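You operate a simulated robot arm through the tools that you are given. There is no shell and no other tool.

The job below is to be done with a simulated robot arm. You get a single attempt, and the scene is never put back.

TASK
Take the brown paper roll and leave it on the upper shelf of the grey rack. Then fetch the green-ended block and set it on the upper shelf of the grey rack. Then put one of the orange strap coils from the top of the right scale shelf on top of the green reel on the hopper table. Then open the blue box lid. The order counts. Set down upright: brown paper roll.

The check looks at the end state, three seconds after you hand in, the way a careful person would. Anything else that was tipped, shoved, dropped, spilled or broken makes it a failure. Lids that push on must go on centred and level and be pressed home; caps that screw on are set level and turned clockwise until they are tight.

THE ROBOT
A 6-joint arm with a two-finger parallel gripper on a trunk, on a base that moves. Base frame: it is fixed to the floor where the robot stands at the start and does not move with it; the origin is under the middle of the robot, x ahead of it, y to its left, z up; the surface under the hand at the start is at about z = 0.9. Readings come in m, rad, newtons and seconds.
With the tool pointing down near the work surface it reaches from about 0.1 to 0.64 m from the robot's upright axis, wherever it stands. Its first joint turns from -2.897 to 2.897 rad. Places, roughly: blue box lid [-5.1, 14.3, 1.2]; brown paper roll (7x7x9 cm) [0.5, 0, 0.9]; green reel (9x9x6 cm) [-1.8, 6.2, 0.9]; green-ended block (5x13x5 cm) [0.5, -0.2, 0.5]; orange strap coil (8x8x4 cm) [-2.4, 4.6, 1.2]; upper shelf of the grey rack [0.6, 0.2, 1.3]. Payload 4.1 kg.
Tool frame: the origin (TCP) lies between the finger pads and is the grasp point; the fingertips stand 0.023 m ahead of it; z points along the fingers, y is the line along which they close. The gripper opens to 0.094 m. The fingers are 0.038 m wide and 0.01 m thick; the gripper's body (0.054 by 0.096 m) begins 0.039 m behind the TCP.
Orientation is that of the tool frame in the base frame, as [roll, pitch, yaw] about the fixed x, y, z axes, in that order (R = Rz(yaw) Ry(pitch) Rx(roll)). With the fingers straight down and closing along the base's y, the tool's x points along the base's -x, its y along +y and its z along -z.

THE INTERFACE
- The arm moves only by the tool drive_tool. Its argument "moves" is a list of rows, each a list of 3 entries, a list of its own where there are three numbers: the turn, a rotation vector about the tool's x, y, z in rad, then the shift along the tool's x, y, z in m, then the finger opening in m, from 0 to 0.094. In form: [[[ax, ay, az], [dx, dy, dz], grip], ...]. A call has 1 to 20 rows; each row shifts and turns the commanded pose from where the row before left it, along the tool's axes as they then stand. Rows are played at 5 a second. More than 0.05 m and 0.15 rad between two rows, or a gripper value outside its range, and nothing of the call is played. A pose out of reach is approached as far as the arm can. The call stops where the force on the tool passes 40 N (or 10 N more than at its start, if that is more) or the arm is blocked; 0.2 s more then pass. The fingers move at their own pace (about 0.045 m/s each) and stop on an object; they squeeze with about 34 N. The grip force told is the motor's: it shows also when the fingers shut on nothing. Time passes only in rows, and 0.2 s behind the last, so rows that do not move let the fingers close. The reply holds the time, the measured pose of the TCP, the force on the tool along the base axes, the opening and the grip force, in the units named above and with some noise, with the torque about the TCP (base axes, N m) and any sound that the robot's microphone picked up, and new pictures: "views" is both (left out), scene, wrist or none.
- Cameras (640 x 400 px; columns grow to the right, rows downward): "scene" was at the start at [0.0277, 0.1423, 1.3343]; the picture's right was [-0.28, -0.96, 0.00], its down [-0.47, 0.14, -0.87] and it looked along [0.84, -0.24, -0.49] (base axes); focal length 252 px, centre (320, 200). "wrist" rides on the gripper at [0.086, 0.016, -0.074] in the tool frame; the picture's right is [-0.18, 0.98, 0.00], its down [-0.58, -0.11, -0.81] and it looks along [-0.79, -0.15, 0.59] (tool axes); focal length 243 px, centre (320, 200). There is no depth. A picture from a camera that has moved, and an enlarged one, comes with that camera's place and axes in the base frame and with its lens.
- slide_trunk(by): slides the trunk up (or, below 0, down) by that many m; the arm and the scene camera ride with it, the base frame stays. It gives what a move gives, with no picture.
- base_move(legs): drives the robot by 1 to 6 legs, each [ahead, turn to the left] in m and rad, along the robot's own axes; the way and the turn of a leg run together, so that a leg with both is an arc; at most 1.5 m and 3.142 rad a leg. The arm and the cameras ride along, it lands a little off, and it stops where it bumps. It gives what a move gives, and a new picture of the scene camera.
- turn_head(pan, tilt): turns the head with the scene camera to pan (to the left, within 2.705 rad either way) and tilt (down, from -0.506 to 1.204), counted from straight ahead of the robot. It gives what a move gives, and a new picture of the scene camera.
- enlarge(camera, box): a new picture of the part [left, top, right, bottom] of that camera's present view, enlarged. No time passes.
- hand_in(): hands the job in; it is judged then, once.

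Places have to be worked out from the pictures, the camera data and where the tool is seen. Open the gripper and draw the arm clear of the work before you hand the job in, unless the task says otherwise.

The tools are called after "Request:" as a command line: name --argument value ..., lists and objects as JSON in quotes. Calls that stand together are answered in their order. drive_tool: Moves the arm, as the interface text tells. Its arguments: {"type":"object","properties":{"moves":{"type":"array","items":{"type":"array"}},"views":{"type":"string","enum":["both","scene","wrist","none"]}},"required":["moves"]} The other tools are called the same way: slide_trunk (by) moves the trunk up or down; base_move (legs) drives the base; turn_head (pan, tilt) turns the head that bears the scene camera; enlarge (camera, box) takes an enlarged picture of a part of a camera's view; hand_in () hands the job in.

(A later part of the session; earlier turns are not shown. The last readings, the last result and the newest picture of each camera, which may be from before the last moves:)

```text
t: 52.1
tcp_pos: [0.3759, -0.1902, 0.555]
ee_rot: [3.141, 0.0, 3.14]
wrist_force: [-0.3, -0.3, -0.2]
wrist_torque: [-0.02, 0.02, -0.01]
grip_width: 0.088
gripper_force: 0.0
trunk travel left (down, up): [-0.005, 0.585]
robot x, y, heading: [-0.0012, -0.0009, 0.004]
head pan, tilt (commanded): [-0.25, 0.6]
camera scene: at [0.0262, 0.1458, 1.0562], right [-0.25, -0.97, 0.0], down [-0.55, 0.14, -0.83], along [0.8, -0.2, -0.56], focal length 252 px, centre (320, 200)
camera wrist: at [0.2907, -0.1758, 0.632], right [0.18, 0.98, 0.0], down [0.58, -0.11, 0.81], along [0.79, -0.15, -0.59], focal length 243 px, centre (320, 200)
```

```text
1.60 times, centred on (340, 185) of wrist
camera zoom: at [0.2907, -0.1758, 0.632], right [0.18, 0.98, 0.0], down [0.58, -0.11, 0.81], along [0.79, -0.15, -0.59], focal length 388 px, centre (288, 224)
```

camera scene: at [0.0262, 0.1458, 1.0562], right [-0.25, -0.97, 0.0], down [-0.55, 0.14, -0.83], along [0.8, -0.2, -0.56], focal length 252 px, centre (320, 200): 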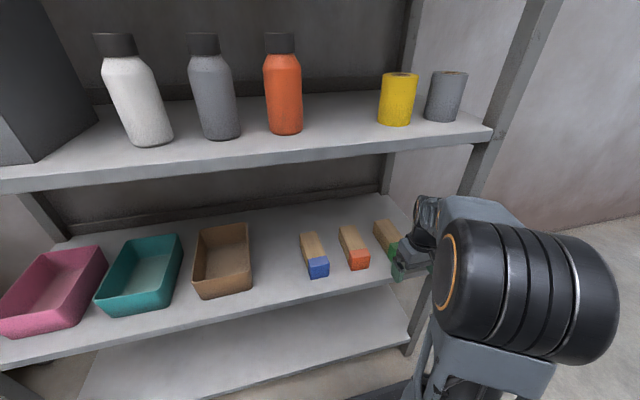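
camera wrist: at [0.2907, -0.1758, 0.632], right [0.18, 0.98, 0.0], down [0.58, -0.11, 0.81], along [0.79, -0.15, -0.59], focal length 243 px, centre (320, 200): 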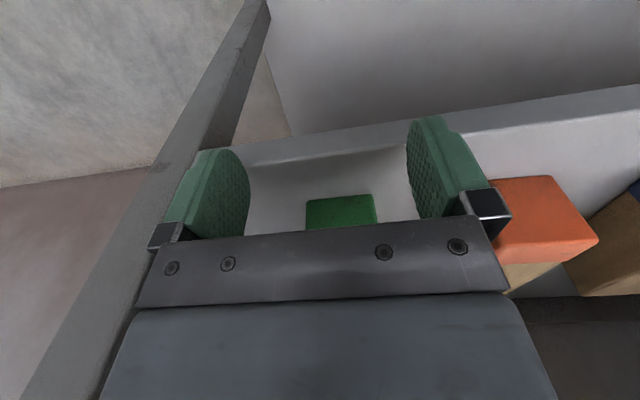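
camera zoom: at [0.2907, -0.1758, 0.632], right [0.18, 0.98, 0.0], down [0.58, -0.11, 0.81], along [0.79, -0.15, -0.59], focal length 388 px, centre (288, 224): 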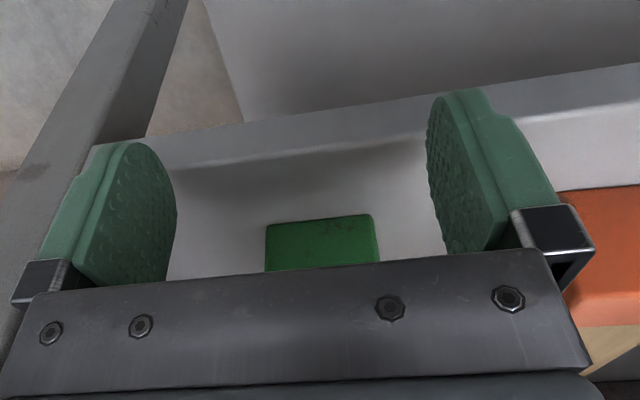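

Alignment is good and the right post stays about 4 cm clear of the gripper. I'll advance 11 cm along the block.

Request:
drive_tool --moves '[[[0, 0, 0], [-0.028, 0, 0], 0.088], [[0, 0, 0], [-0.028, 0, 0], 0.088], [[0, 0, 0], [-0.028, 0, 0], 0.088], [[0, 0, 0], [-0.026, 0, 0], 0.088], [[0, 0, 0], [0, 0, 0], 0.088]]'

Request:
enlarge --camera "wrist" --box '[140, 60, 540, 310]'

Request:
enlarge --camera "scene" --box '[320, 160, 480, 280]'

```text
t: 53.3
tcp_pos: [0.4879, -0.191, 0.5556]
ee_rot: [-3.141, -0.003, -3.141]
wrist_force: [0.0, 0.4, 0.1]
wrist_torque: [0.0, 0.02, -0.03]
grip_width: 0.0881
gripper_force: 0.0
trunk travel left (down, up): [-0.005, 0.585]
robot x, y, heading: [-0.0015, -0.003, -0.004]
head pan, tilt (commanded): [-0.25, 0.6]
camera scene: at [0.0262, 0.1458, 1.0562], right [-0.25, -0.97, 0.0], down [-0.55, 0.14, -0.83], along [0.8, -0.2, -0.56], focal length 252 px, centre (320, 200)
camera wrist: at [0.4017, -0.1749, 0.6316], right [0.18, 0.98, 0.0], down [0.58, -0.11, 0.81], along [0.79, -0.15, -0.59], focal length 243 px, centre (320, 200)
```

scene: 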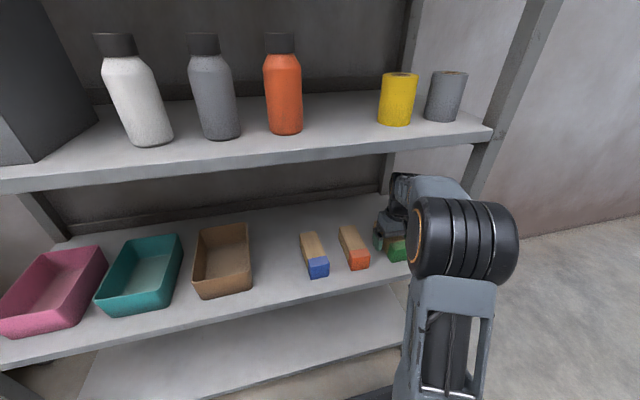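
wrist: 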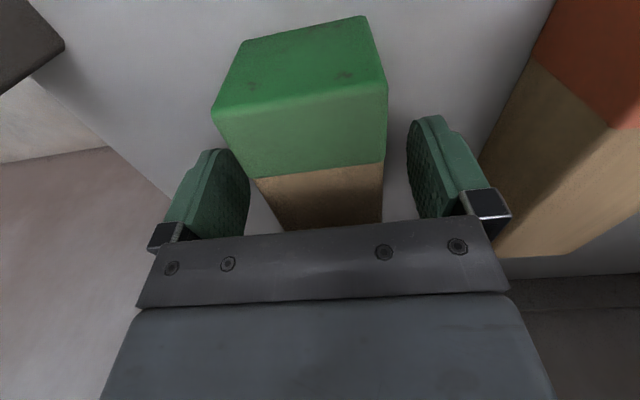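

```text
1.60 times, centred on (340, 185) of wrist
camera zoom: at [0.4017, -0.1749, 0.6316], right [0.18, 0.98, 0.0], down [0.58, -0.11, 0.81], along [0.79, -0.15, -0.59], focal length 388 px, centre (288, 224)
```

zoom: 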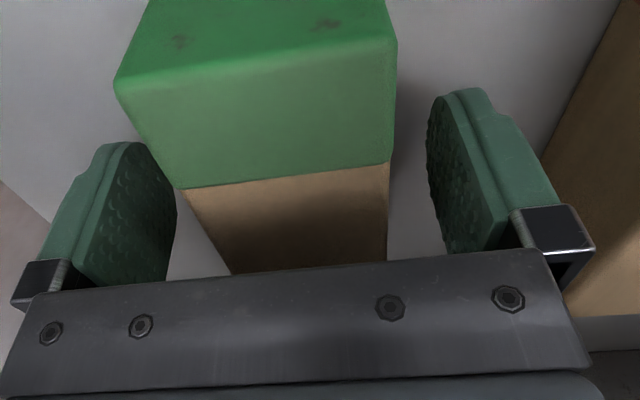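

```text
3.33 times, centred on (400, 220) of scene
camera zoom: at [0.0262, 0.1458, 1.0562], right [-0.25, -0.97, 0.0], down [-0.55, 0.14, -0.83], along [0.8, -0.2, -0.56], focal length 839 px, centre (53, 133)
```

zoom: 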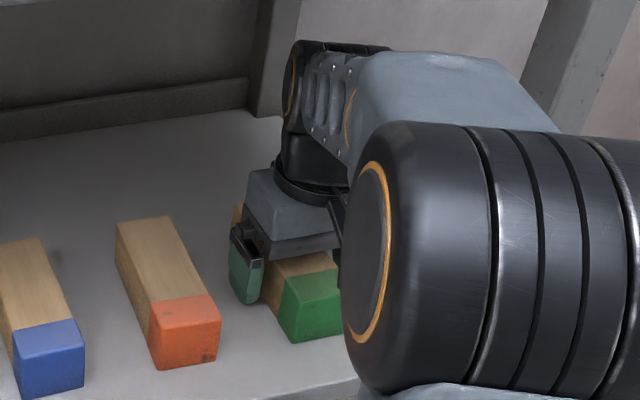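

The block is between the pads, about 3 mm off-centre. I'll shift to match and close on it.

Request:
drive_tool --moves '[[[0, 0, 0], [0, -0.003, 0.003], 0.088], [[0, 0, 0], [0, 0, 0], 0.04], [[0, 0, 0], [0, 0, 0], 0.04], [[0, 0, 0], [0, 0, 0], 0.04], [[0, 0, 0], [0, 0, 0], 0.04]]' --views "wrist"

```text
t: 54.5
tcp_pos: [0.4874, -0.1934, 0.5527]
ee_rot: [-3.141, 0.001, 3.142]
wrist_force: [0.0, 1.0, 1.2]
wrist_torque: [0.06, -0.05, 0.01]
grip_width: 0.0496
gripper_force: 34.3
trunk travel left (down, up): [-0.005, 0.585]
robot x, y, heading: [-0.0043, -0.0017, 0.001]
head pan, tilt (commanded): [-0.25, 0.6]
camera wrist: at [0.4016, -0.178, 0.6281], right [0.18, 0.98, 0.0], down [0.58, -0.11, 0.81], along [0.79, -0.15, -0.59], focal length 243 px, centre (320, 200)
```

wrist: 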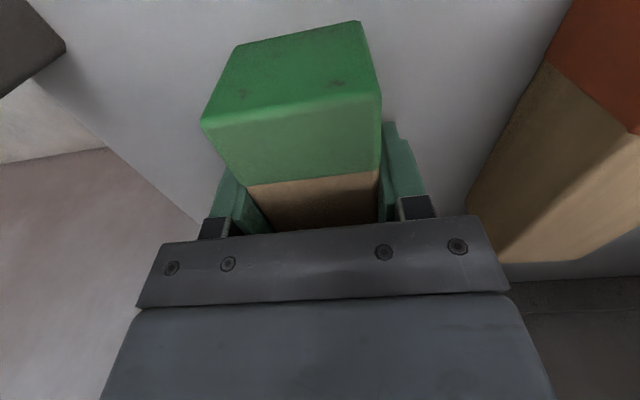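

Gripped at 0.0496. I'll lift 3 cm and withdraw straight out of the shelf.

Request:
drive_tool --moves '[[[0, 0, 0], [0, 0, -0.015], 0.04], [[0, 0, 0], [0, 0, -0.015], 0.04], [[0, 0, 0], [0, 0, 0], 0.04], [[0, 0, 0], [0.03, 0, 0], 0.04], [[0, 0, 0], [0.04, 0, 0], 0.04], [[0, 0, 0], [0.04, 0, 0], 0.04], [[0, 0, 0], [0.04, 0, 0], 0.04], [[0, 0, 0], [0.04, 0, 0], 0.04], [[0, 0, 0], [0.04, 0, 0], 0.04], [[0, 0, 0], [0, 0, 0], 0.04]]'

```text
t: 56.7
tcp_pos: [0.2574, -0.1943, 0.5801]
ee_rot: [3.141, -0.001, 3.142]
wrist_force: [-0.8, -0.3, -2.0]
wrist_torque: [0.01, 0.04, -0.03]
grip_width: 0.0498
gripper_force: 34.1
trunk travel left (down, up): [-0.005, 0.585]
robot x, y, heading: [-0.0004, -0.0023, -0.001]
head pan, tilt (commanded): [-0.25, 0.6]
camera scene: at [0.0263, 0.1458, 1.0562], right [-0.25, -0.97, 0.0], down [-0.55, 0.14, -0.83], along [0.8, -0.2, -0.56], focal length 252 px, centre (320, 200)
camera wrist: at [0.1721, -0.1799, 0.657], right [0.18, 0.98, 0.0], down [0.58, -0.11, 0.81], along [0.79, -0.15, -0.59], focal length 243 px, centre (320, 200)
```

scene: 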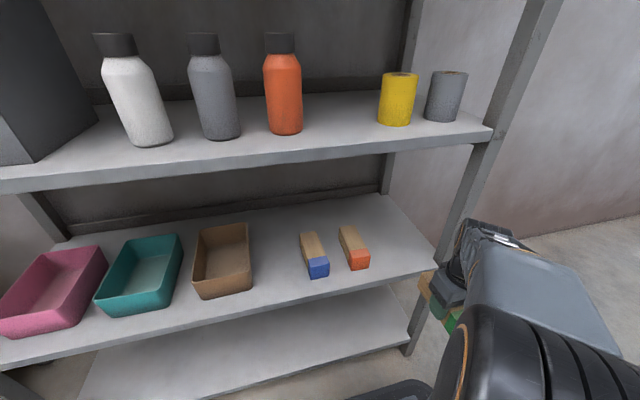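
wrist: 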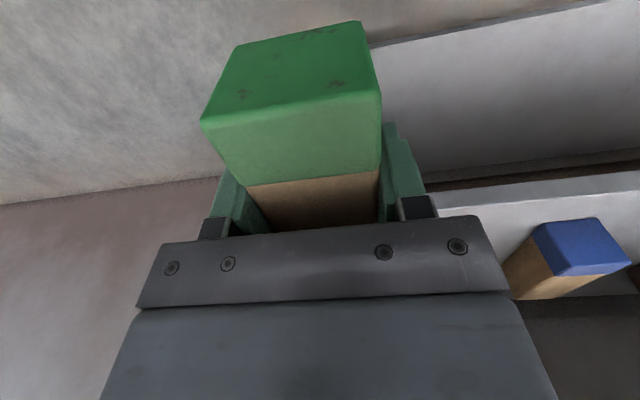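

The block is held securely. I'll raise the arm 14 cm while sliding left to y≈0.15, then raise the trunk.

Request:
drive_tool --moves '[[[0, 0, 0], [0, 0.043, -0.018], 0.04], [[0, 0, 0], [0, 0.043, -0.018], 0.04], [[0, 0, 0], [0, 0.043, -0.018], 0.04], [[0, 0, 0], [0, 0.043, -0.018], 0.04], [[0, 0, 0], [0, 0.043, -0.018], 0.04], [[0, 0, 0], [0, 0.043, -0.018], 0.04], [[0, 0, 0], [0, 0.043, -0.018], 0.04], [[0, 0, 0], [0, 0.043, -0.018], 0.04], [[0, 0, 0], [0, 0, 0], 0.04]]' --views "scene"

Request:
slide_trunk --by 0.35

Request:
slide_trunk --by 0.23

Request:
turn_head --pan -0.051 --tilt 0.5

```text
t: 58.7
tcp_pos: [0.257, 0.1497, 0.7262]
ee_rot: [-3.141, 0.0, -3.141]
wrist_force: [0.2, -0.2, -0.8]
wrist_torque: [-0.04, 0.02, 0.01]
grip_width: 0.0497
gripper_force: 34.1
trunk travel left (down, up): [-0.005, 0.585]
robot x, y, heading: [-0.0021, 0.001, 0.005]
head pan, tilt (commanded): [-0.25, 0.6]
camera scene: at [0.0262, 0.1459, 1.0562], right [-0.25, -0.97, 0.0], down [-0.55, 0.14, -0.83], along [0.8, -0.2, -0.56], focal length 252 px, centre (320, 200)
```

scene: 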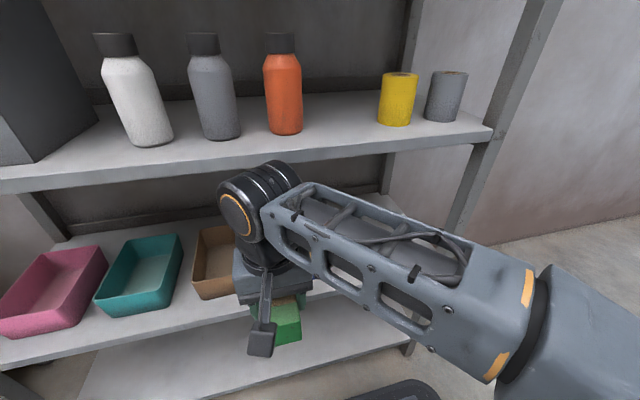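

```text
t: 62.1
tcp_pos: [0.2585, 0.1494, 1.0752]
ee_rot: [-3.141, 0.001, -3.142]
wrist_force: [-0.7, 0.8, -2.2]
wrist_torque: [0.0, 0.04, 0.03]
grip_width: 0.0497
gripper_force: 34.1
trunk travel left (down, up): [-0.355, 0.235]
robot x, y, heading: [0.0019, -0.002, -0.001]
head pan, tilt (commanded): [-0.25, 0.6]
```

```text
t: 64.5
tcp_pos: [0.2572, 0.1506, 1.3056]
ee_rot: [-3.141, 0.0, -3.141]
wrist_force: [-1.7, 0.0, -2.4]
wrist_torque: [-0.03, 0.0, 0.0]
grip_width: 0.0495
gripper_force: 33.5
trunk travel left (down, up): [-0.585, 0.005]
robot x, y, heading: [0.0005, 0.0024, -0.004]
head pan, tilt (commanded): [-0.25, 0.6]
```

```text
t: 65.2
tcp_pos: [0.2568, 0.1491, 1.3056]
ee_rot: [3.141, -0.001, 3.14]
wrist_force: [0.5, -0.5, -1.9]
wrist_torque: [0.0, 0.01, 0.0]
grip_width: 0.0501
gripper_force: 33.9
trunk travel left (down, up): [-0.585, 0.005]
robot x, y, heading: [0.001, 0.0005, 0.002]
head pan, tilt (commanded): [-0.051, 0.499]
camera scene: at [0.0315, 0.1631, 1.6453], right [-0.05, -1.0, 0.0], down [-0.48, 0.02, -0.88], along [0.88, -0.04, -0.48], focal length 252 px, centre (320, 200)
```

scene: 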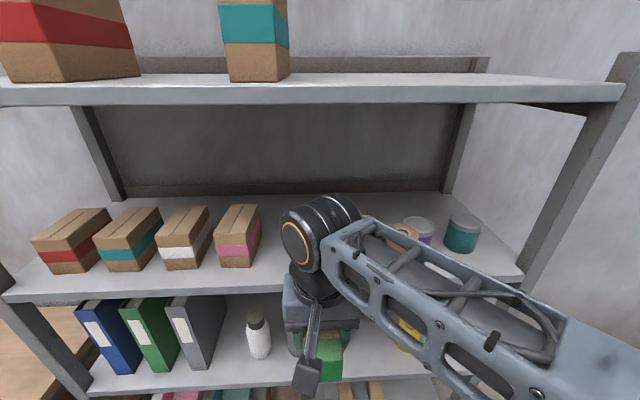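

The trunk is up and the block is still held at z≈1.306. I'll raise 2.4 cm, slide to y=0.236 in front of the gap, and start in.

Request:
drive_tool --moves '[[[0, 0, 0], [0, 0.03, -0.012], 0.04], [[0, 0, 0], [0, 0.03, -0.012], 0.04], [[0, 0, 0], [0, 0.0275, 0], 0.04], [[0, 0, 0], [-0.03, 0, 0], 0.04], [[0, 0, 0], [-0.03, 0, 0], 0.04], [[0, 0, 0], [0, 0, 0], 0.04]]'

Request:
enlarge --camera "scene" --box '[190, 180, 390, 330]'

```text
t: 66.7
tcp_pos: [0.3171, 0.2364, 1.3287]
ee_rot: [3.141, 0.001, -3.14]
wrist_force: [0.8, -0.6, -1.4]
wrist_torque: [0.01, 0.03, 0.0]
grip_width: 0.0495
gripper_force: 33.6
trunk travel left (down, up): [-0.585, 0.005]
robot x, y, heading: [-0.0017, 0.0003, -0.002]
head pan, tilt (commanded): [-0.051, 0.499]
camera scene: at [0.0313, 0.1632, 1.6453], right [-0.05, -1.0, 0.0], down [-0.48, 0.02, -0.88], along [0.88, -0.04, -0.48], focal length 252 px, centre (320, 200)
camera wrist: at [0.2313, 0.252, 1.4059], right [0.18, 0.98, 0.0], down [0.58, -0.11, 0.81], along [0.79, -0.15, -0.59], focal length 243 px, centre (320, 200)
```

scene: 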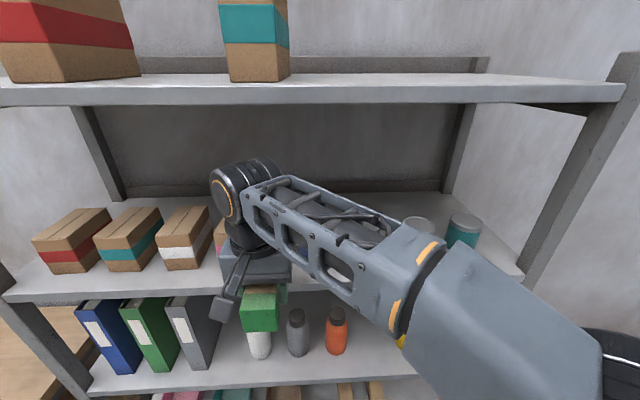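
wrist: 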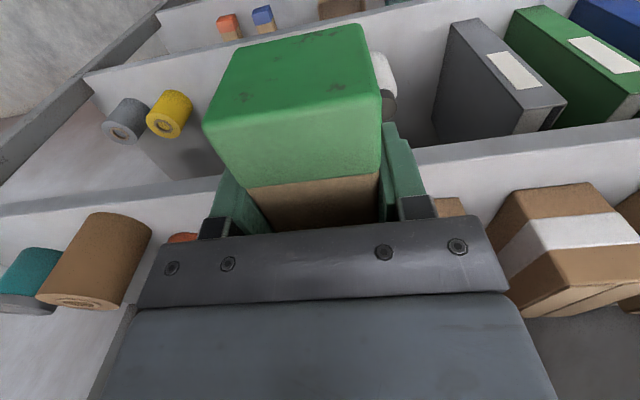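

```text
2.67 times, centred on (290, 255) of scene
camera zoom: at [0.0313, 0.1632, 1.6453], right [-0.05, -1.0, 0.0], down [-0.48, 0.02, -0.88], along [0.88, -0.04, -0.48], focal length 671 px, centre (400, 53)
```

zoom: 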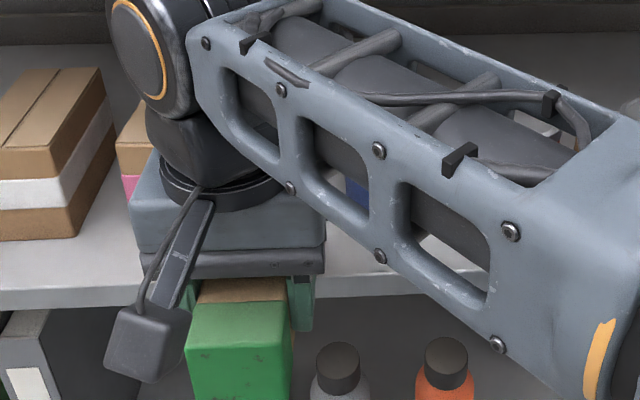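

The forearm hides the gap from here. I'll pan the head left to see past it.

Request:
turn_head --pan 0.6 --tilt 0.5

Request:
enlarge --camera "scene" --box '[280, 130, 560, 305]'

```text
t: 67.7
tcp_pos: [0.3165, 0.2371, 1.3313]
ee_rot: [-3.141, 0.001, 3.141]
wrist_force: [0.3, 0.0, -1.7]
wrist_torque: [-0.02, 0.02, 0.0]
grip_width: 0.0498
gripper_force: 34.4
trunk travel left (down, up): [-0.585, 0.005]
robot x, y, heading: [-0.0016, -0.0022, -0.001]
head pan, tilt (commanded): [0.6, 0.499]
camera scene: at [0.0158, 0.2192, 1.6453], right [0.56, -0.83, 0.0], down [-0.4, -0.27, -0.88], along [0.72, 0.5, -0.48], focal length 252 px, centre (320, 200)
```

scene: 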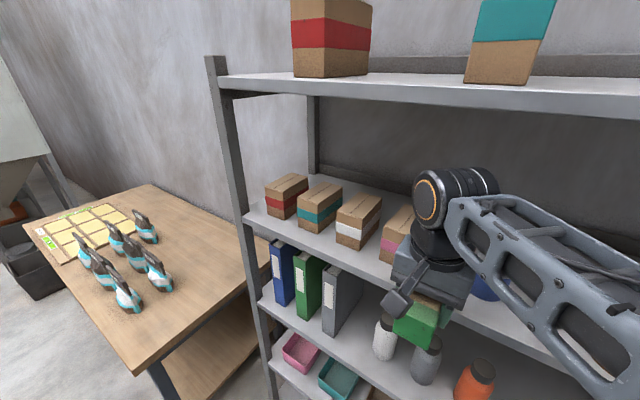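

```text
2.29 times, centred on (420, 218) of scene
camera zoom: at [0.0158, 0.2192, 1.6453], right [0.56, -0.83, 0.0], down [-0.4, -0.27, -0.88], along [0.72, 0.5, -0.48], focal length 575 px, centre (91, 160)
```

zoom: 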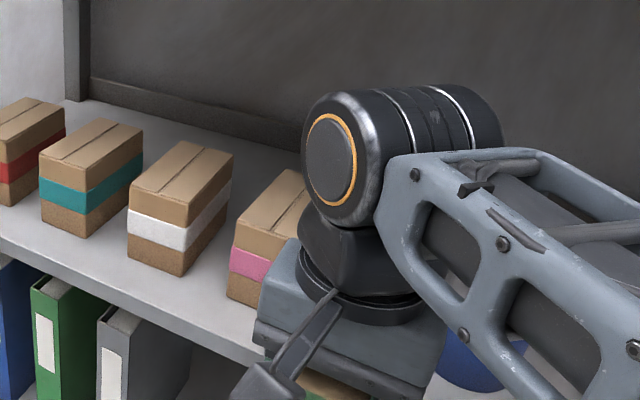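

Measured clearances are about 2 cm on each side for the block. I'll advance into the gap at slightly lower height and then check the view.

Request:
drive_tool --moves '[[[0, 0, 0], [-0.03, 0, 0.006], 0.04], [[0, 0, 0], [-0.03, 0, 0.006], 0.04], [[0, 0, 0], [-0.03, 0, 0], 0.04], [[0, 0, 0], [-0.03, 0, 0], 0.04], [[0, 0, 0], [0, 0, 0], 0.04]]'

Request:
enlarge --camera "scene" --box '[340, 160, 580, 310]'

Request:
enlarge --camera "wrist" --box '[100, 0, 540, 275]'

```text
t: 68.9
tcp_pos: [0.4377, 0.2359, 1.3174]
ee_rot: [-3.141, 0.001, -3.141]
wrist_force: [0.3, -1.0, -1.6]
wrist_torque: [0.0, -0.01, 0.0]
grip_width: 0.0498
gripper_force: 34.4
trunk travel left (down, up): [-0.585, 0.005]
robot x, y, heading: [0.0022, 0.0008, 0.0]
head pan, tilt (commanded): [0.6, 0.499]
camera scene: at [0.0155, 0.2192, 1.6453], right [0.57, -0.83, 0.0], down [-0.39, -0.27, -0.88], along [0.72, 0.5, -0.48], focal length 252 px, centre (320, 200)
camera wrist: at [0.3522, 0.251, 1.3924], right [0.18, 0.98, 0.0], down [0.58, -0.11, 0.81], along [0.79, -0.15, -0.59], focal length 243 px, centre (320, 200)
```

scene: 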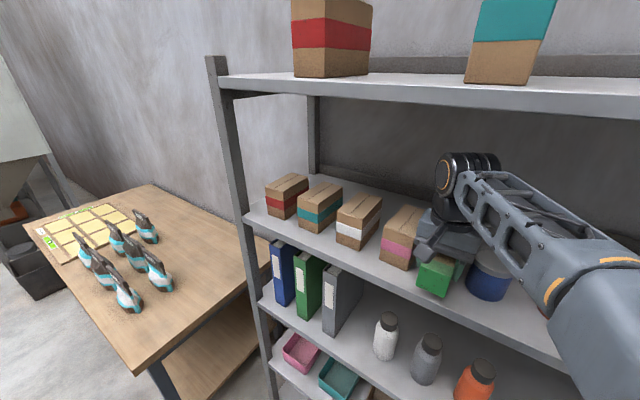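
wrist: 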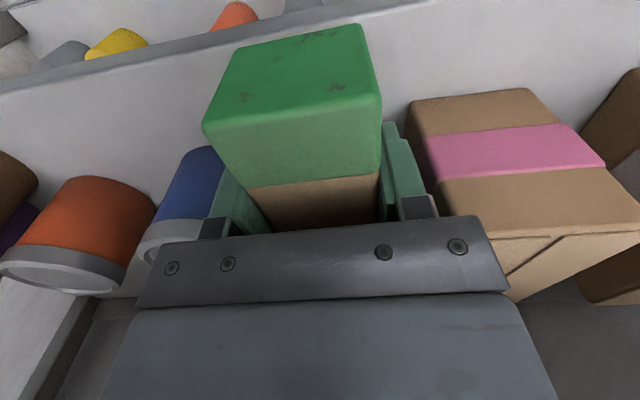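

```text
2.67 times, centred on (460, 235) of scene
camera zoom: at [0.0155, 0.2192, 1.6453], right [0.57, -0.83, 0.0], down [-0.39, -0.27, -0.88], along [0.72, 0.5, -0.48], focal length 671 px, centre (-53, 107)
```

zoom: 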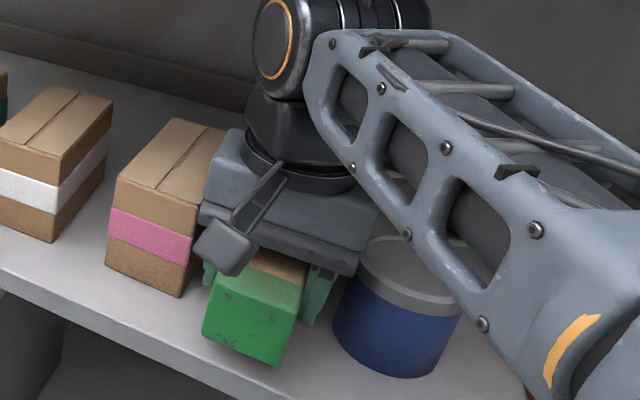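

```text
1.45 times, centred on (320, 138) of wrist
camera zoom: at [0.3522, 0.251, 1.3924], right [0.18, 0.98, 0.0], down [0.58, -0.11, 0.81], along [0.79, -0.15, -0.59], focal length 353 px, centre (320, 291)
```

zoom: 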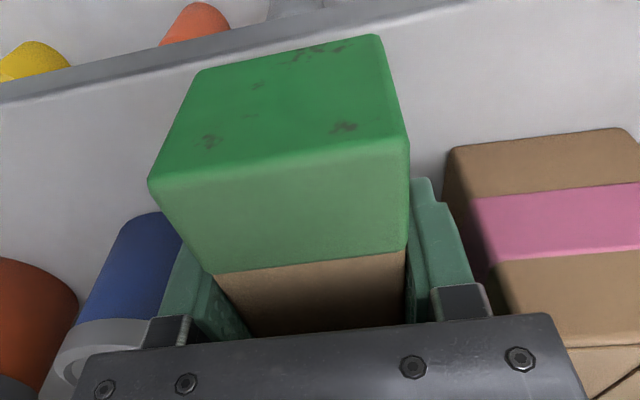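

The block is in the gap with clearance both sides. I'll move 1 cm deeper so its front end is well inside the edge, then lower stepwise.

Request:
drive_tool --moves '[[[0, 0, 0], [-0.01, 0, 0], 0.04], [[0, 0, 0], [0, 0, 0.008], 0.04], [[0, 0, 0], [0, 0, 0.007], 0.04], [[0, 0, 0], [0, 0, 0], 0.04]]' --views "scene"

Request:
drive_tool --moves '[[[0, 0, 0], [0, 0, 0.004], 0.04], [[0, 0, 0], [0, 0, 0], 0.04]]' --views "none"

Request:
drive_tool --moves '[[[0, 0, 0], [0, 0, 0.003], 0.04], [[0, 0, 0], [0, 0, 0], 0.04]]' --views "none"

Request:
enlarge --camera "scene" --box '[340, 160, 580, 310]'

```text
t: 69.9
tcp_pos: [0.4468, 0.2379, 1.3024]
ee_rot: [3.141, 0.0, -3.141]
wrist_force: [-0.6, -0.9, -1.6]
wrist_torque: [-0.03, 0.03, -0.02]
grip_width: 0.0498
gripper_force: 33.9
trunk travel left (down, up): [-0.585, 0.005]
robot x, y, heading: [0.0006, 0.0009, -0.004]
head pan, tilt (commanded): [0.6, 0.499]
camera scene: at [0.0158, 0.2192, 1.6453], right [0.56, -0.83, 0.0], down [-0.4, -0.27, -0.88], along [0.72, 0.5, -0.48], focal length 252 px, centre (320, 200)
```

scene: 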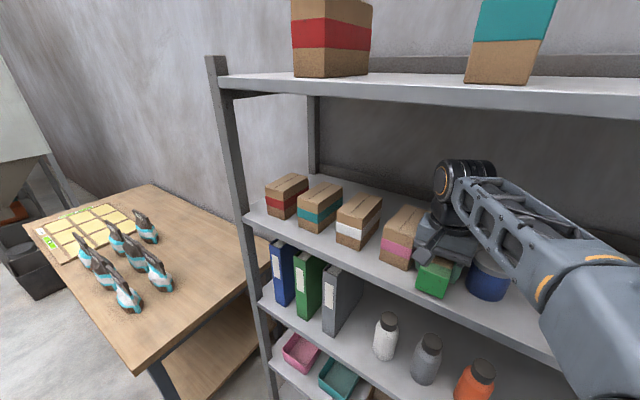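

```text
t: 70.5
tcp_pos: [0.4481, 0.2373, 1.2973]
ee_rot: [-3.141, 0.0, -3.14]
wrist_force: [-0.1, -0.1, -1.6]
wrist_torque: [0.01, 0.02, 0.04]
grip_width: 0.0497
gripper_force: 33.8
trunk travel left (down, up): [-0.585, 0.005]
robot x, y, heading: [0.0018, 0.0034, -0.007]
head pan, tilt (commanded): [0.6, 0.499]
```

```text
t: 71.1
tcp_pos: [0.4467, 0.2373, 1.295]
ee_rot: [-3.141, 0.001, -3.14]
wrist_force: [0.0, -0.1, -1.9]
wrist_torque: [-0.02, 0.02, 0.01]
grip_width: 0.0497
gripper_force: 34.2
trunk travel left (down, up): [-0.585, 0.005]
robot x, y, heading: [0.0016, -0.0027, 0.0]
head pan, tilt (commanded): [0.6, 0.499]
```

```text
2.67 times, centred on (460, 235) of scene
camera zoom: at [0.0158, 0.2193, 1.6453], right [0.56, -0.83, 0.0], down [-0.4, -0.27, -0.88], along [0.72, 0.5, -0.48], focal length 671 px, centre (-53, 107)
```

zoom: 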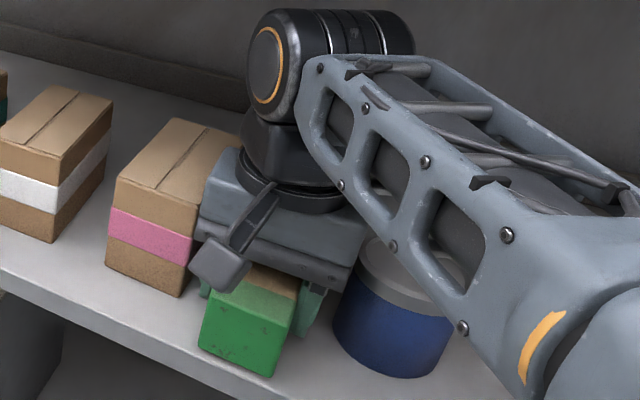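

No contact yet at z=1.295. I'll keep lowering in 2 mm steps.

Request:
drive_tool --moves '[[[0, 0, 0], [0, 0, 0.002], 0.04], [[0, 0, 0], [0, 0, 0], 0.04]]' --views "none"

Request:
drive_tool --moves '[[[0, 0, 0], [0, 0, 0.002], 0.04], [[0, 0, 0], [0, 0, 0], 0.04]]' --views "none"

Request:
drive_tool --moves '[[[0, 0, 0], [0, 0, 0.002], 0.04], [[0, 0, 0], [0, 0, 0], 0.04]]' --views "none"

```text
t: 71.7
tcp_pos: [0.4485, 0.2364, 1.2935]
ee_rot: [3.141, 0.0, -3.141]
wrist_force: [-0.5, -0.5, -1.6]
wrist_torque: [-0.01, 0.03, -0.02]
grip_width: 0.0499
gripper_force: 34.3
trunk travel left (down, up): [-0.585, 0.005]
robot x, y, heading: [0.0026, 0.0015, -0.001]
head pan, tilt (commanded): [0.6, 0.499]
```

```text
t: 72.3
tcp_pos: [0.4469, 0.2357, 1.2917]
ee_rot: [-3.14, 0.0, 3.14]
wrist_force: [0.7, -0.3, 0.2]
wrist_torque: [0.01, -0.08, 0.04]
grip_width: 0.0498
gripper_force: 33.6
trunk travel left (down, up): [-0.585, 0.005]
robot x, y, heading: [-0.0015, -0.0018, -0.001]
head pan, tilt (commanded): [0.6, 0.499]
```

```text
t: 72.9
tcp_pos: [0.4481, 0.2363, 1.2918]
ee_rot: [3.139, 0.004, -3.141]
wrist_force: [3.9, 2.1, 20.9]
wrist_torque: [-0.18, 0.85, -0.11]
grip_width: 0.0498
gripper_force: 34.4
trunk travel left (down, up): [-0.585, 0.005]
robot x, y, heading: [-0.0005, 0.0045, 0.0]
head pan, tilt (commanded): [0.6, 0.499]
```

The block is down with 21 N. I'll ease off 1.5 mm, open a little, and withdraw straight back.

Request:
drive_tool --moves '[[[0, 0, 0], [0, 0, -0.0018], 0.04], [[0, 0, 0], [0, 0, 0], 0.06], [[0, 0, 0], [0, 0, 0], 0.06], [[0, 0, 0], [0.015, 0, 0], 0.06], [[0, 0, 0], [0.03, 0, 0], 0.06], [[0, 0, 0], [0.04, 0, 0], 0.06], [[0, 0, 0], [0.045, 0, 0], 0.06], [[0, 0, 0], [0.045, 0, 0], 0.06], [[0, 0, 0], [0, -0.045, 0], 0.06], [[0, 0, 0], [0, -0.045, 0], 0.06], [[0, 0, 0], [0, -0.045, 0], 0.06], [[0, 0, 0], [0, -0.045, 0], 0.06]]'

Request:
turn_head --pan -0.051 --tilt 0.5

Request:
enlarge --camera "scene" --box '[190, 180, 430, 310]'

```text
t: 75.5
tcp_pos: [0.2713, 0.0582, 1.2913]
ee_rot: [3.141, 0.0, 3.14]
wrist_force: [0.0, 0.7, -1.1]
wrist_torque: [-0.01, 0.0, 0.02]
grip_width: 0.0601
gripper_force: 0.0
trunk travel left (down, up): [-0.585, 0.005]
robot x, y, heading: [0.0007, -0.0009, 0.0]
head pan, tilt (commanded): [0.6, 0.499]
camera scene: at [0.0154, 0.2188, 1.6453], right [0.56, -0.83, 0.0], down [-0.39, -0.27, -0.88], along [0.72, 0.5, -0.48], focal length 252 px, centre (320, 200)
camera wrist: at [0.1861, 0.0728, 1.3683], right [0.18, 0.98, 0.0], down [0.58, -0.11, 0.81], along [0.79, -0.15, -0.59], focal length 243 px, centre (320, 200)
```

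scene: 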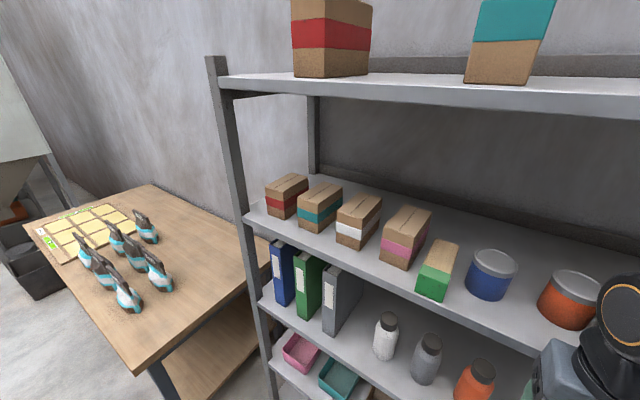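
wrist: 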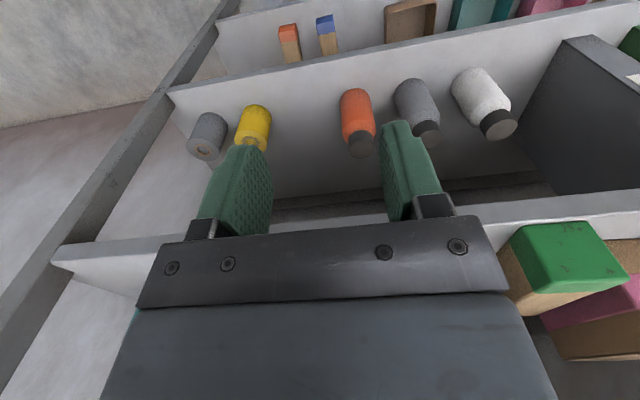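

```text
t: 76.5
tcp_pos: [0.2721, 0.0582, 1.292]
ee_rot: [3.14, 0.0, -3.142]
wrist_force: [0.0, -0.8, 0.6]
wrist_torque: [-0.01, 0.01, 0.0]
grip_width: 0.06
gripper_force: 0.1
trunk travel left (down, up): [-0.585, 0.005]
robot x, y, heading: [0.0024, -0.0017, -0.003]
head pan, tilt (commanded): [-0.051, 0.499]
camera scene: at [0.0314, 0.1632, 1.6453], right [-0.05, -1.0, 0.0], down [-0.48, 0.02, -0.88], along [0.88, -0.04, -0.48], focal length 252 px, centre (320, 200)
```

scene: 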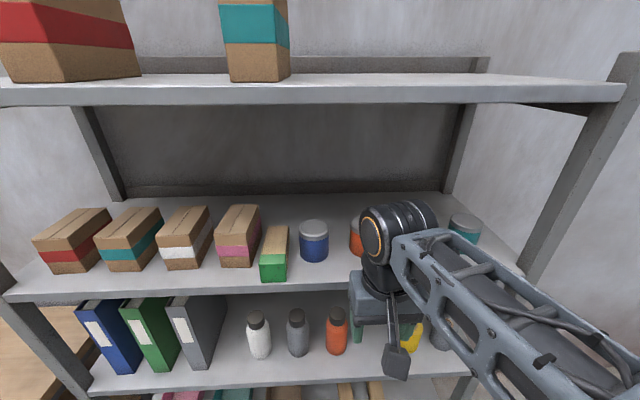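

```text
2.67 times, centred on (310, 245) of scene
camera zoom: at [0.0314, 0.1632, 1.6453], right [-0.05, -1.0, 0.0], down [-0.48, 0.02, -0.88], along [0.88, -0.04, -0.48], focal length 671 px, centre (347, 80)
```

zoom: 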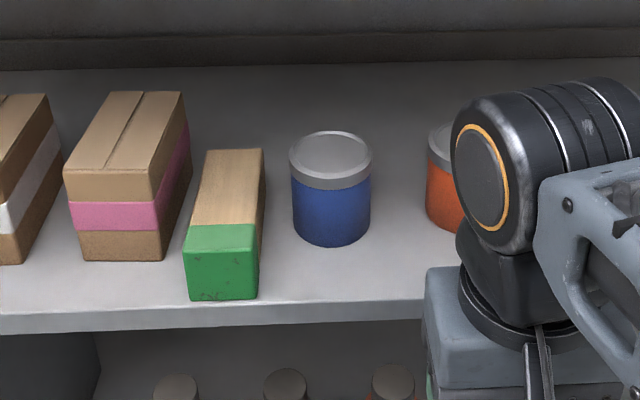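

Block and roll are both on the upper shelf and the neighbours are in place. Before driving to the scale shelf, I'll look around to map the room.

Request:
turn_head --pan 1.2 --tilt 0.15

Request:
turn_head --pan 2.2 --tilt 0.15

Request:
turn_head --pan -2.6 --tilt 0.15

```text
t: 77.9
tcp_pos: [0.2717, 0.0587, 1.2913]
ee_rot: [3.141, 0.0, -3.141]
wrist_force: [0.3, -0.6, 0.3]
wrist_torque: [0.03, 0.01, 0.01]
grip_width: 0.0601
gripper_force: 0.0
trunk travel left (down, up): [-0.585, 0.005]
robot x, y, heading: [-0.0, -0.0007, 0.0]
head pan, tilt (commanded): [1.201, 0.15]
camera scene: at [-0.0259, 0.2541, 1.6777], right [0.93, -0.36, 0.0], down [-0.05, -0.14, -0.99], along [0.36, 0.92, -0.15], focal length 252 px, centre (320, 200)
```

scene: 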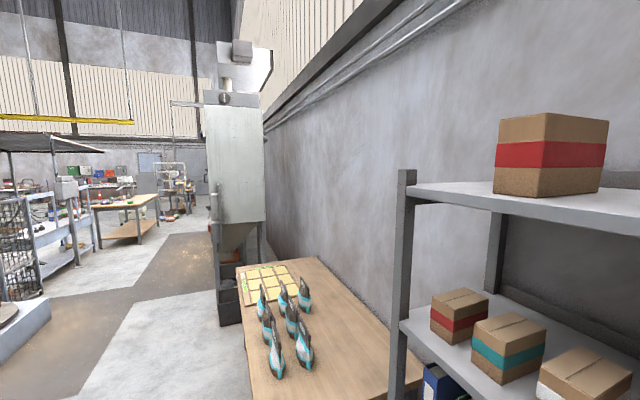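

```text
t: 79.2
tcp_pos: [0.2718, 0.0591, 1.2909]
ee_rot: [3.141, 0.0, -3.141]
wrist_force: [0.3, -0.2, -0.4]
wrist_torque: [0.0, 0.04, 0.05]
grip_width: 0.06
gripper_force: 0.2
trunk travel left (down, up): [-0.585, 0.005]
robot x, y, heading: [-0.0003, -0.0015, 0.004]
head pan, tilt (commanded): [2.201, 0.15]
camera scene: at [-0.114, 0.2427, 1.6777], right [0.81, 0.59, 0.0], down [0.09, -0.12, -0.99], along [-0.58, 0.8, -0.15], focal length 252 px, centre (320, 200)
```

scene: 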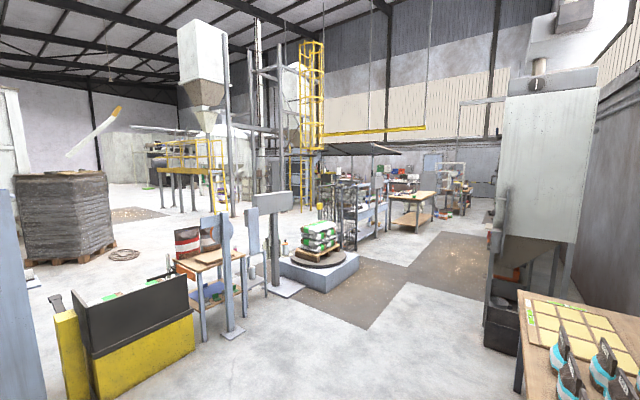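

```text
t: 83.0
tcp_pos: [0.2722, 0.0581, 1.2921]
ee_rot: [-3.14, 0.0, 3.141]
wrist_force: [0.2, 0.3, 0.7]
wrist_torque: [0.0, -0.03, 0.03]
grip_width: 0.06
gripper_force: 0.0
trunk travel left (down, up): [-0.585, 0.005]
robot x, y, heading: [0.002, -0.0026, 0.004]
head pan, tilt (commanded): [-2.601, 0.15]
camera scene: at [-0.1389, 0.1199, 1.6777], right [-0.52, 0.86, 0.0], down [0.13, 0.08, -0.99], along [-0.85, -0.51, -0.15], focal length 252 px, centre (320, 200)
```

scene: 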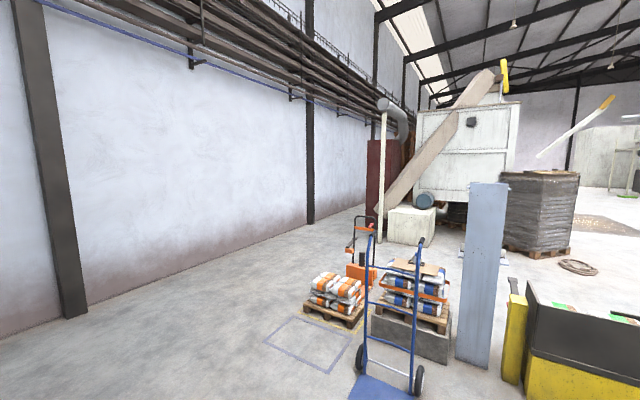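

The scale shelf should be near column 358 and the hopper table near column 412 in the pan=2.2 view. I'll go back to that view and zoom in.

Request:
turn_head --pan 2.0 --tilt 0.15

Request:
enlarge --camera "scene" --box '[180, 120, 440, 280]'

Request:
enlarge --camera "scene" --box '[240, 140, 400, 240]'

```text
t: 86.7
tcp_pos: [0.2727, 0.059, 1.2918]
ee_rot: [3.141, 0.001, -3.141]
wrist_force: [-0.4, 0.4, -0.4]
wrist_torque: [0.01, -0.01, -0.03]
grip_width: 0.0601
gripper_force: 0.1
trunk travel left (down, up): [-0.585, 0.005]
robot x, y, heading: [-0.0011, 0.0005, 0.002]
head pan, tilt (commanded): [2.0, 0.15]
camera scene: at [-0.098, 0.252, 1.6777], right [0.91, 0.42, 0.0], down [0.06, -0.14, -0.99], along [-0.41, 0.9, -0.15], focal length 252 px, centre (320, 200)
```

scene: 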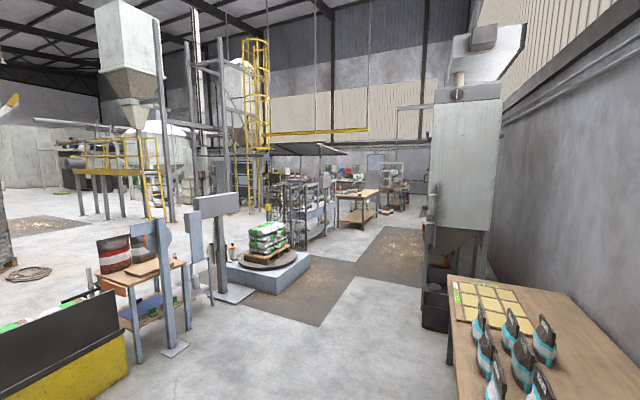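

```text
2.46 times, centred on (310, 200) of scene
camera zoom: at [-0.098, 0.252, 1.6777], right [0.91, 0.42, 0.0], down [0.06, -0.14, -0.99], along [-0.41, 0.9, -0.15], focal length 620 px, centre (345, 200)
```

zoom: 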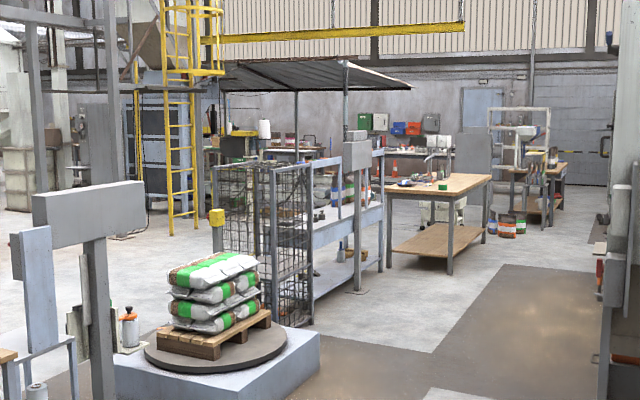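

```text
4.00 times, centred on (320, 190) of scene
camera zoom: at [-0.098, 0.252, 1.6777], right [0.91, 0.42, 0.0], down [0.06, -0.14, -0.99], along [-0.41, 0.9, -0.15], focal length 1007 px, centre (320, 240)
```

zoom: 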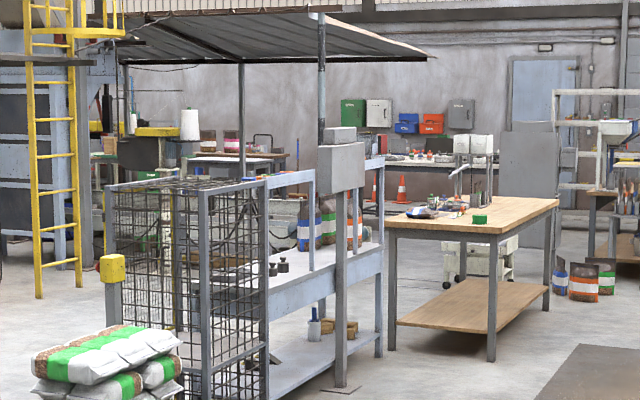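

I can see the wire-cage and shelf structure with the scale post, and the wooden hopper table with a green item on it. I'll back away from the rack, turn left, and drive along the clear lane at x≈−0.8 between the turntable platform and the tall machine.

Request:
base_move --legs '[[-0.8, 0]]'

Request:
base_move --legs '[[0, 1.5708]]'

Request:
turn_head --pan 0.2 --tilt 0.2

```text
t: 91.0
tcp_pos: [-0.5376, 0.0579, 1.2917]
ee_rot: [3.142, -0.001, -3.137]
wrist_force: [0.0, 0.4, 0.0]
wrist_torque: [-0.03, -0.02, -0.03]
grip_width: 0.0603
gripper_force: 0.0
trunk travel left (down, up): [-0.585, 0.005]
robot x, y, heading: [-0.807, -0.005, 0.008]
head pan, tilt (commanded): [2.0, 0.15]
camera scene: at [-0.9075, 0.25, 1.6777], right [0.91, 0.42, 0.0], down [0.06, -0.14, -0.99], along [-0.42, 0.9, -0.15], focal length 252 px, centre (320, 200)
```

scene: 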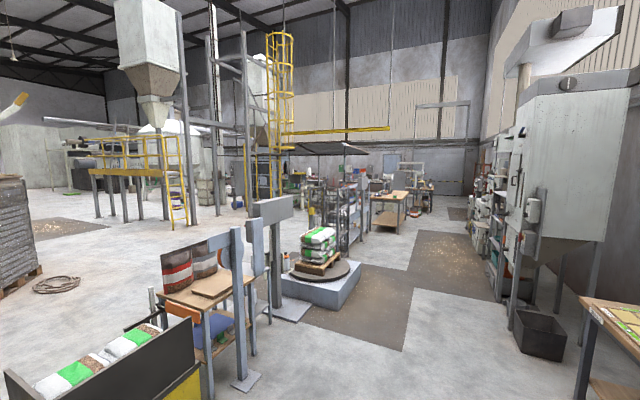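

```text
t: 95.2
tcp_pos: [-0.8611, 0.2718, 1.2921]
ee_rot: [-3.141, 0.0, -1.591]
wrist_force: [0.2, 0.1, 0.3]
wrist_torque: [0.02, 0.01, -0.01]
grip_width: 0.0602
gripper_force: 0.1
trunk travel left (down, up): [-0.585, 0.005]
robot x, y, heading: [-0.8099, 0.0, 1.545]
head pan, tilt (commanded): [2.0, 0.15]
camera scene: at [-1.0604, -0.0938, 1.6777], right [-0.4, 0.92, 0.0], down [0.14, 0.06, -0.99], along [-0.91, -0.39, -0.15], focal length 252 px, centre (320, 200)
```

scene: 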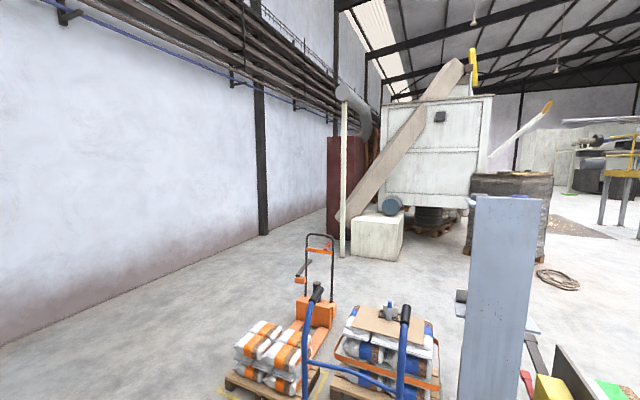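

```text
t: 97.0
tcp_pos: [-0.861, 0.2713, 1.2922]
ee_rot: [3.141, 0.0, -1.592]
wrist_force: [0.1, 0.0, 0.3]
wrist_torque: [0.02, -0.01, 0.02]
grip_width: 0.06
gripper_force: 0.0
trunk travel left (down, up): [-0.585, 0.005]
robot x, y, heading: [-0.8085, -0.0026, 1.547]
head pan, tilt (commanded): [0.201, 0.201]
camera scene: at [-0.992, 0.0347, 1.673], right [0.98, 0.18, 0.0], down [0.04, -0.2, -0.98], along [-0.18, 0.96, -0.2], focal length 252 px, centre (320, 200)
```

scene: 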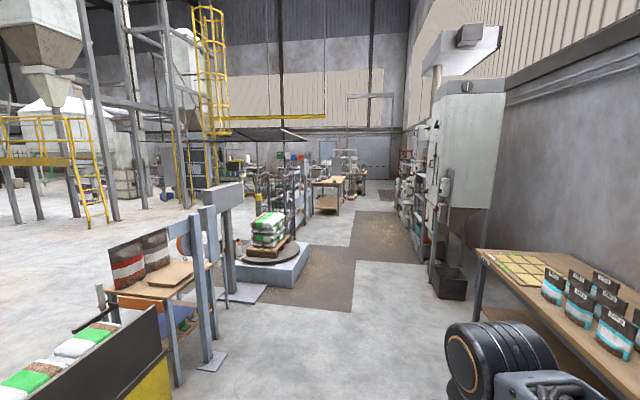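

The lane ahead is clear, with the platform's edge at x≈−1.75 and the bin at x≈0.04. I'll correct the heading and drive 3 m ahead.

Request:
base_move --legs '[[0, 0.03], [1.5, 0], [1.3, 0]]'

Request:
turn_head --pan 0.6 --tilt 0.3

```text
t: 111.0
tcp_pos: [-0.8366, 3.0952, 1.292]
ee_rot: [-3.141, 0.001, -1.586]
wrist_force: [0.0, -0.2, -0.8]
wrist_torque: [0.0, 0.0, -0.01]
grip_width: 0.0599
gripper_force: 0.1
trunk travel left (down, up): [-0.585, 0.005]
robot x, y, heading: [-0.7826, 2.8226, 1.554]
head pan, tilt (commanded): [0.201, 0.201]
camera scene: at [-0.9667, 2.8582, 1.673], right [0.98, 0.18, 0.0], down [0.04, -0.2, -0.98], along [-0.18, 0.96, -0.2], focal length 252 px, centre (320, 200)
```

scene: 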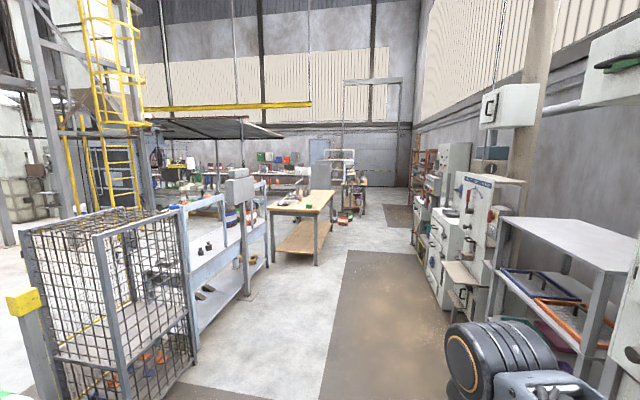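

```text
t: 111.9
tcp_pos: [-0.8364, 3.0952, 1.2924]
ee_rot: [-3.141, 0.0, -1.586]
wrist_force: [0.1, -0.5, -0.7]
wrist_torque: [0.02, 0.04, 0.03]
grip_width: 0.0602
gripper_force: 0.1
trunk travel left (down, up): [-0.585, 0.005]
robot x, y, heading: [-0.7838, 2.8224, 1.563]
head pan, tilt (commanded): [0.6, 0.3]
camera scene: at [-1.001, 2.8443, 1.6637], right [0.83, 0.55, 0.0], down [0.16, -0.25, -0.96], along [-0.53, 0.8, -0.3], focal length 252 px, centre (320, 200)
```

scene: 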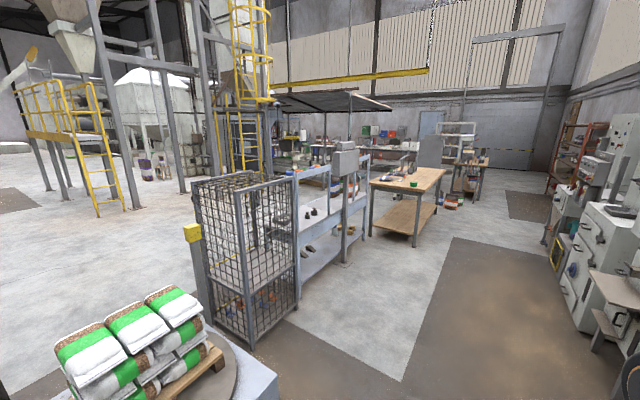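

Now I can see the cage, the scale shelf with weights on it, and the hopper table. I'll zoom in to find the strap coils.

Request:
enlarge --camera "scene" --box '[190, 130, 390, 280]'

Request:
enlarge --camera "scene" --box '[350, 120, 500, 250]'

```text
2.67 times, centred on (290, 205) of scene
camera zoom: at [-1.001, 2.8443, 1.6637], right [0.83, 0.55, 0.0], down [0.16, -0.25, -0.96], along [-0.53, 0.8, -0.3], focal length 671 px, centre (400, 187)
```

zoom: 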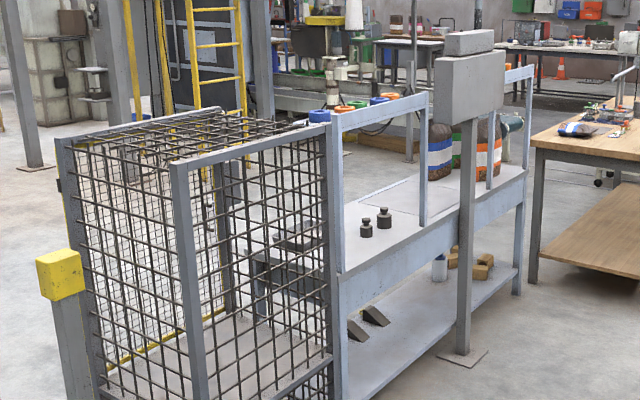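

```text
3.08 times, centred on (425, 185) of scene
camera zoom: at [-1.001, 2.8443, 1.6637], right [0.83, 0.55, 0.0], down [0.16, -0.25, -0.96], along [-0.53, 0.8, -0.3], focal length 774 px, centre (-3, 246)
```

zoom: 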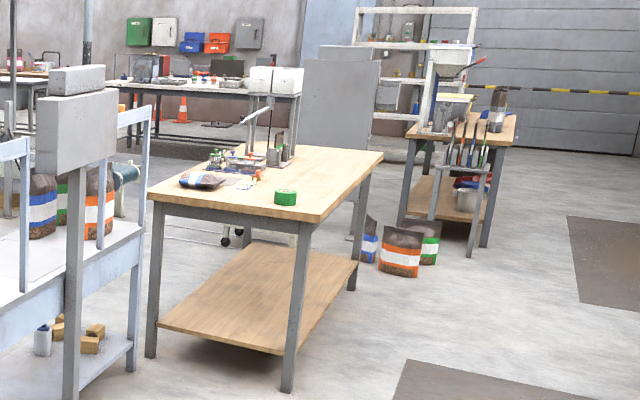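

Small coils (blue, orange, green) sit along the top near the corner of that shelf. I'll zoom in harder.

Request:
enlarge --camera "scene" --box '[260, 145, 360, 208]'

Request:
enlarge --camera "scene" --box '[285, 155, 345, 193]'

```text
6.35 times, centred on (310, 176) of scene
camera zoom: at [-1.001, 2.8443, 1.6637], right [0.83, 0.55, 0.0], down [0.16, -0.25, -0.96], along [-0.53, 0.8, -0.3], focal length 1598 px, centre (384, 349)
```

zoom: 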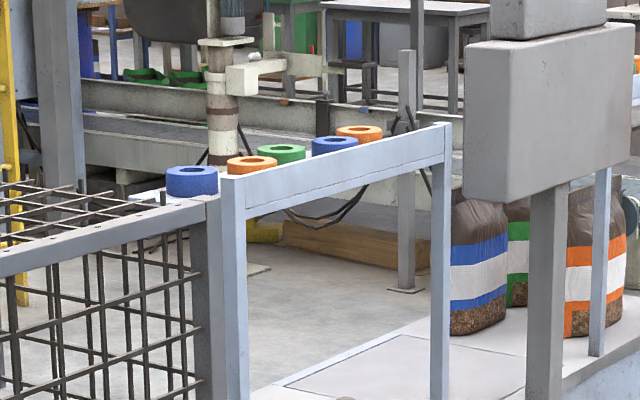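

```text
10.53 times, centred on (315, 174) of scene
camera zoom: at [-1.001, 2.8443, 1.6637], right [0.83, 0.55, 0.0], down [0.16, -0.25, -0.96], along [-0.53, 0.8, -0.3], focal length 2649 px, centre (373, 474)
```

zoom: 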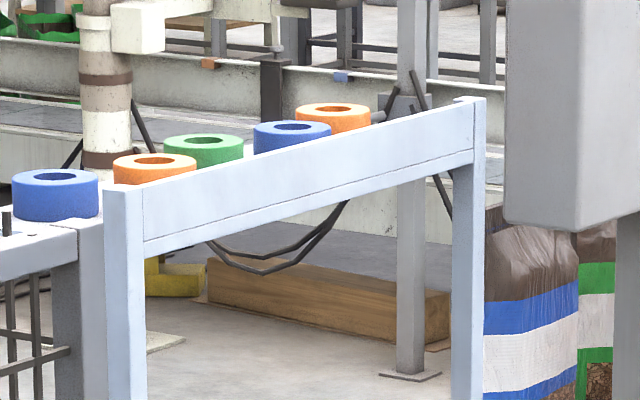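

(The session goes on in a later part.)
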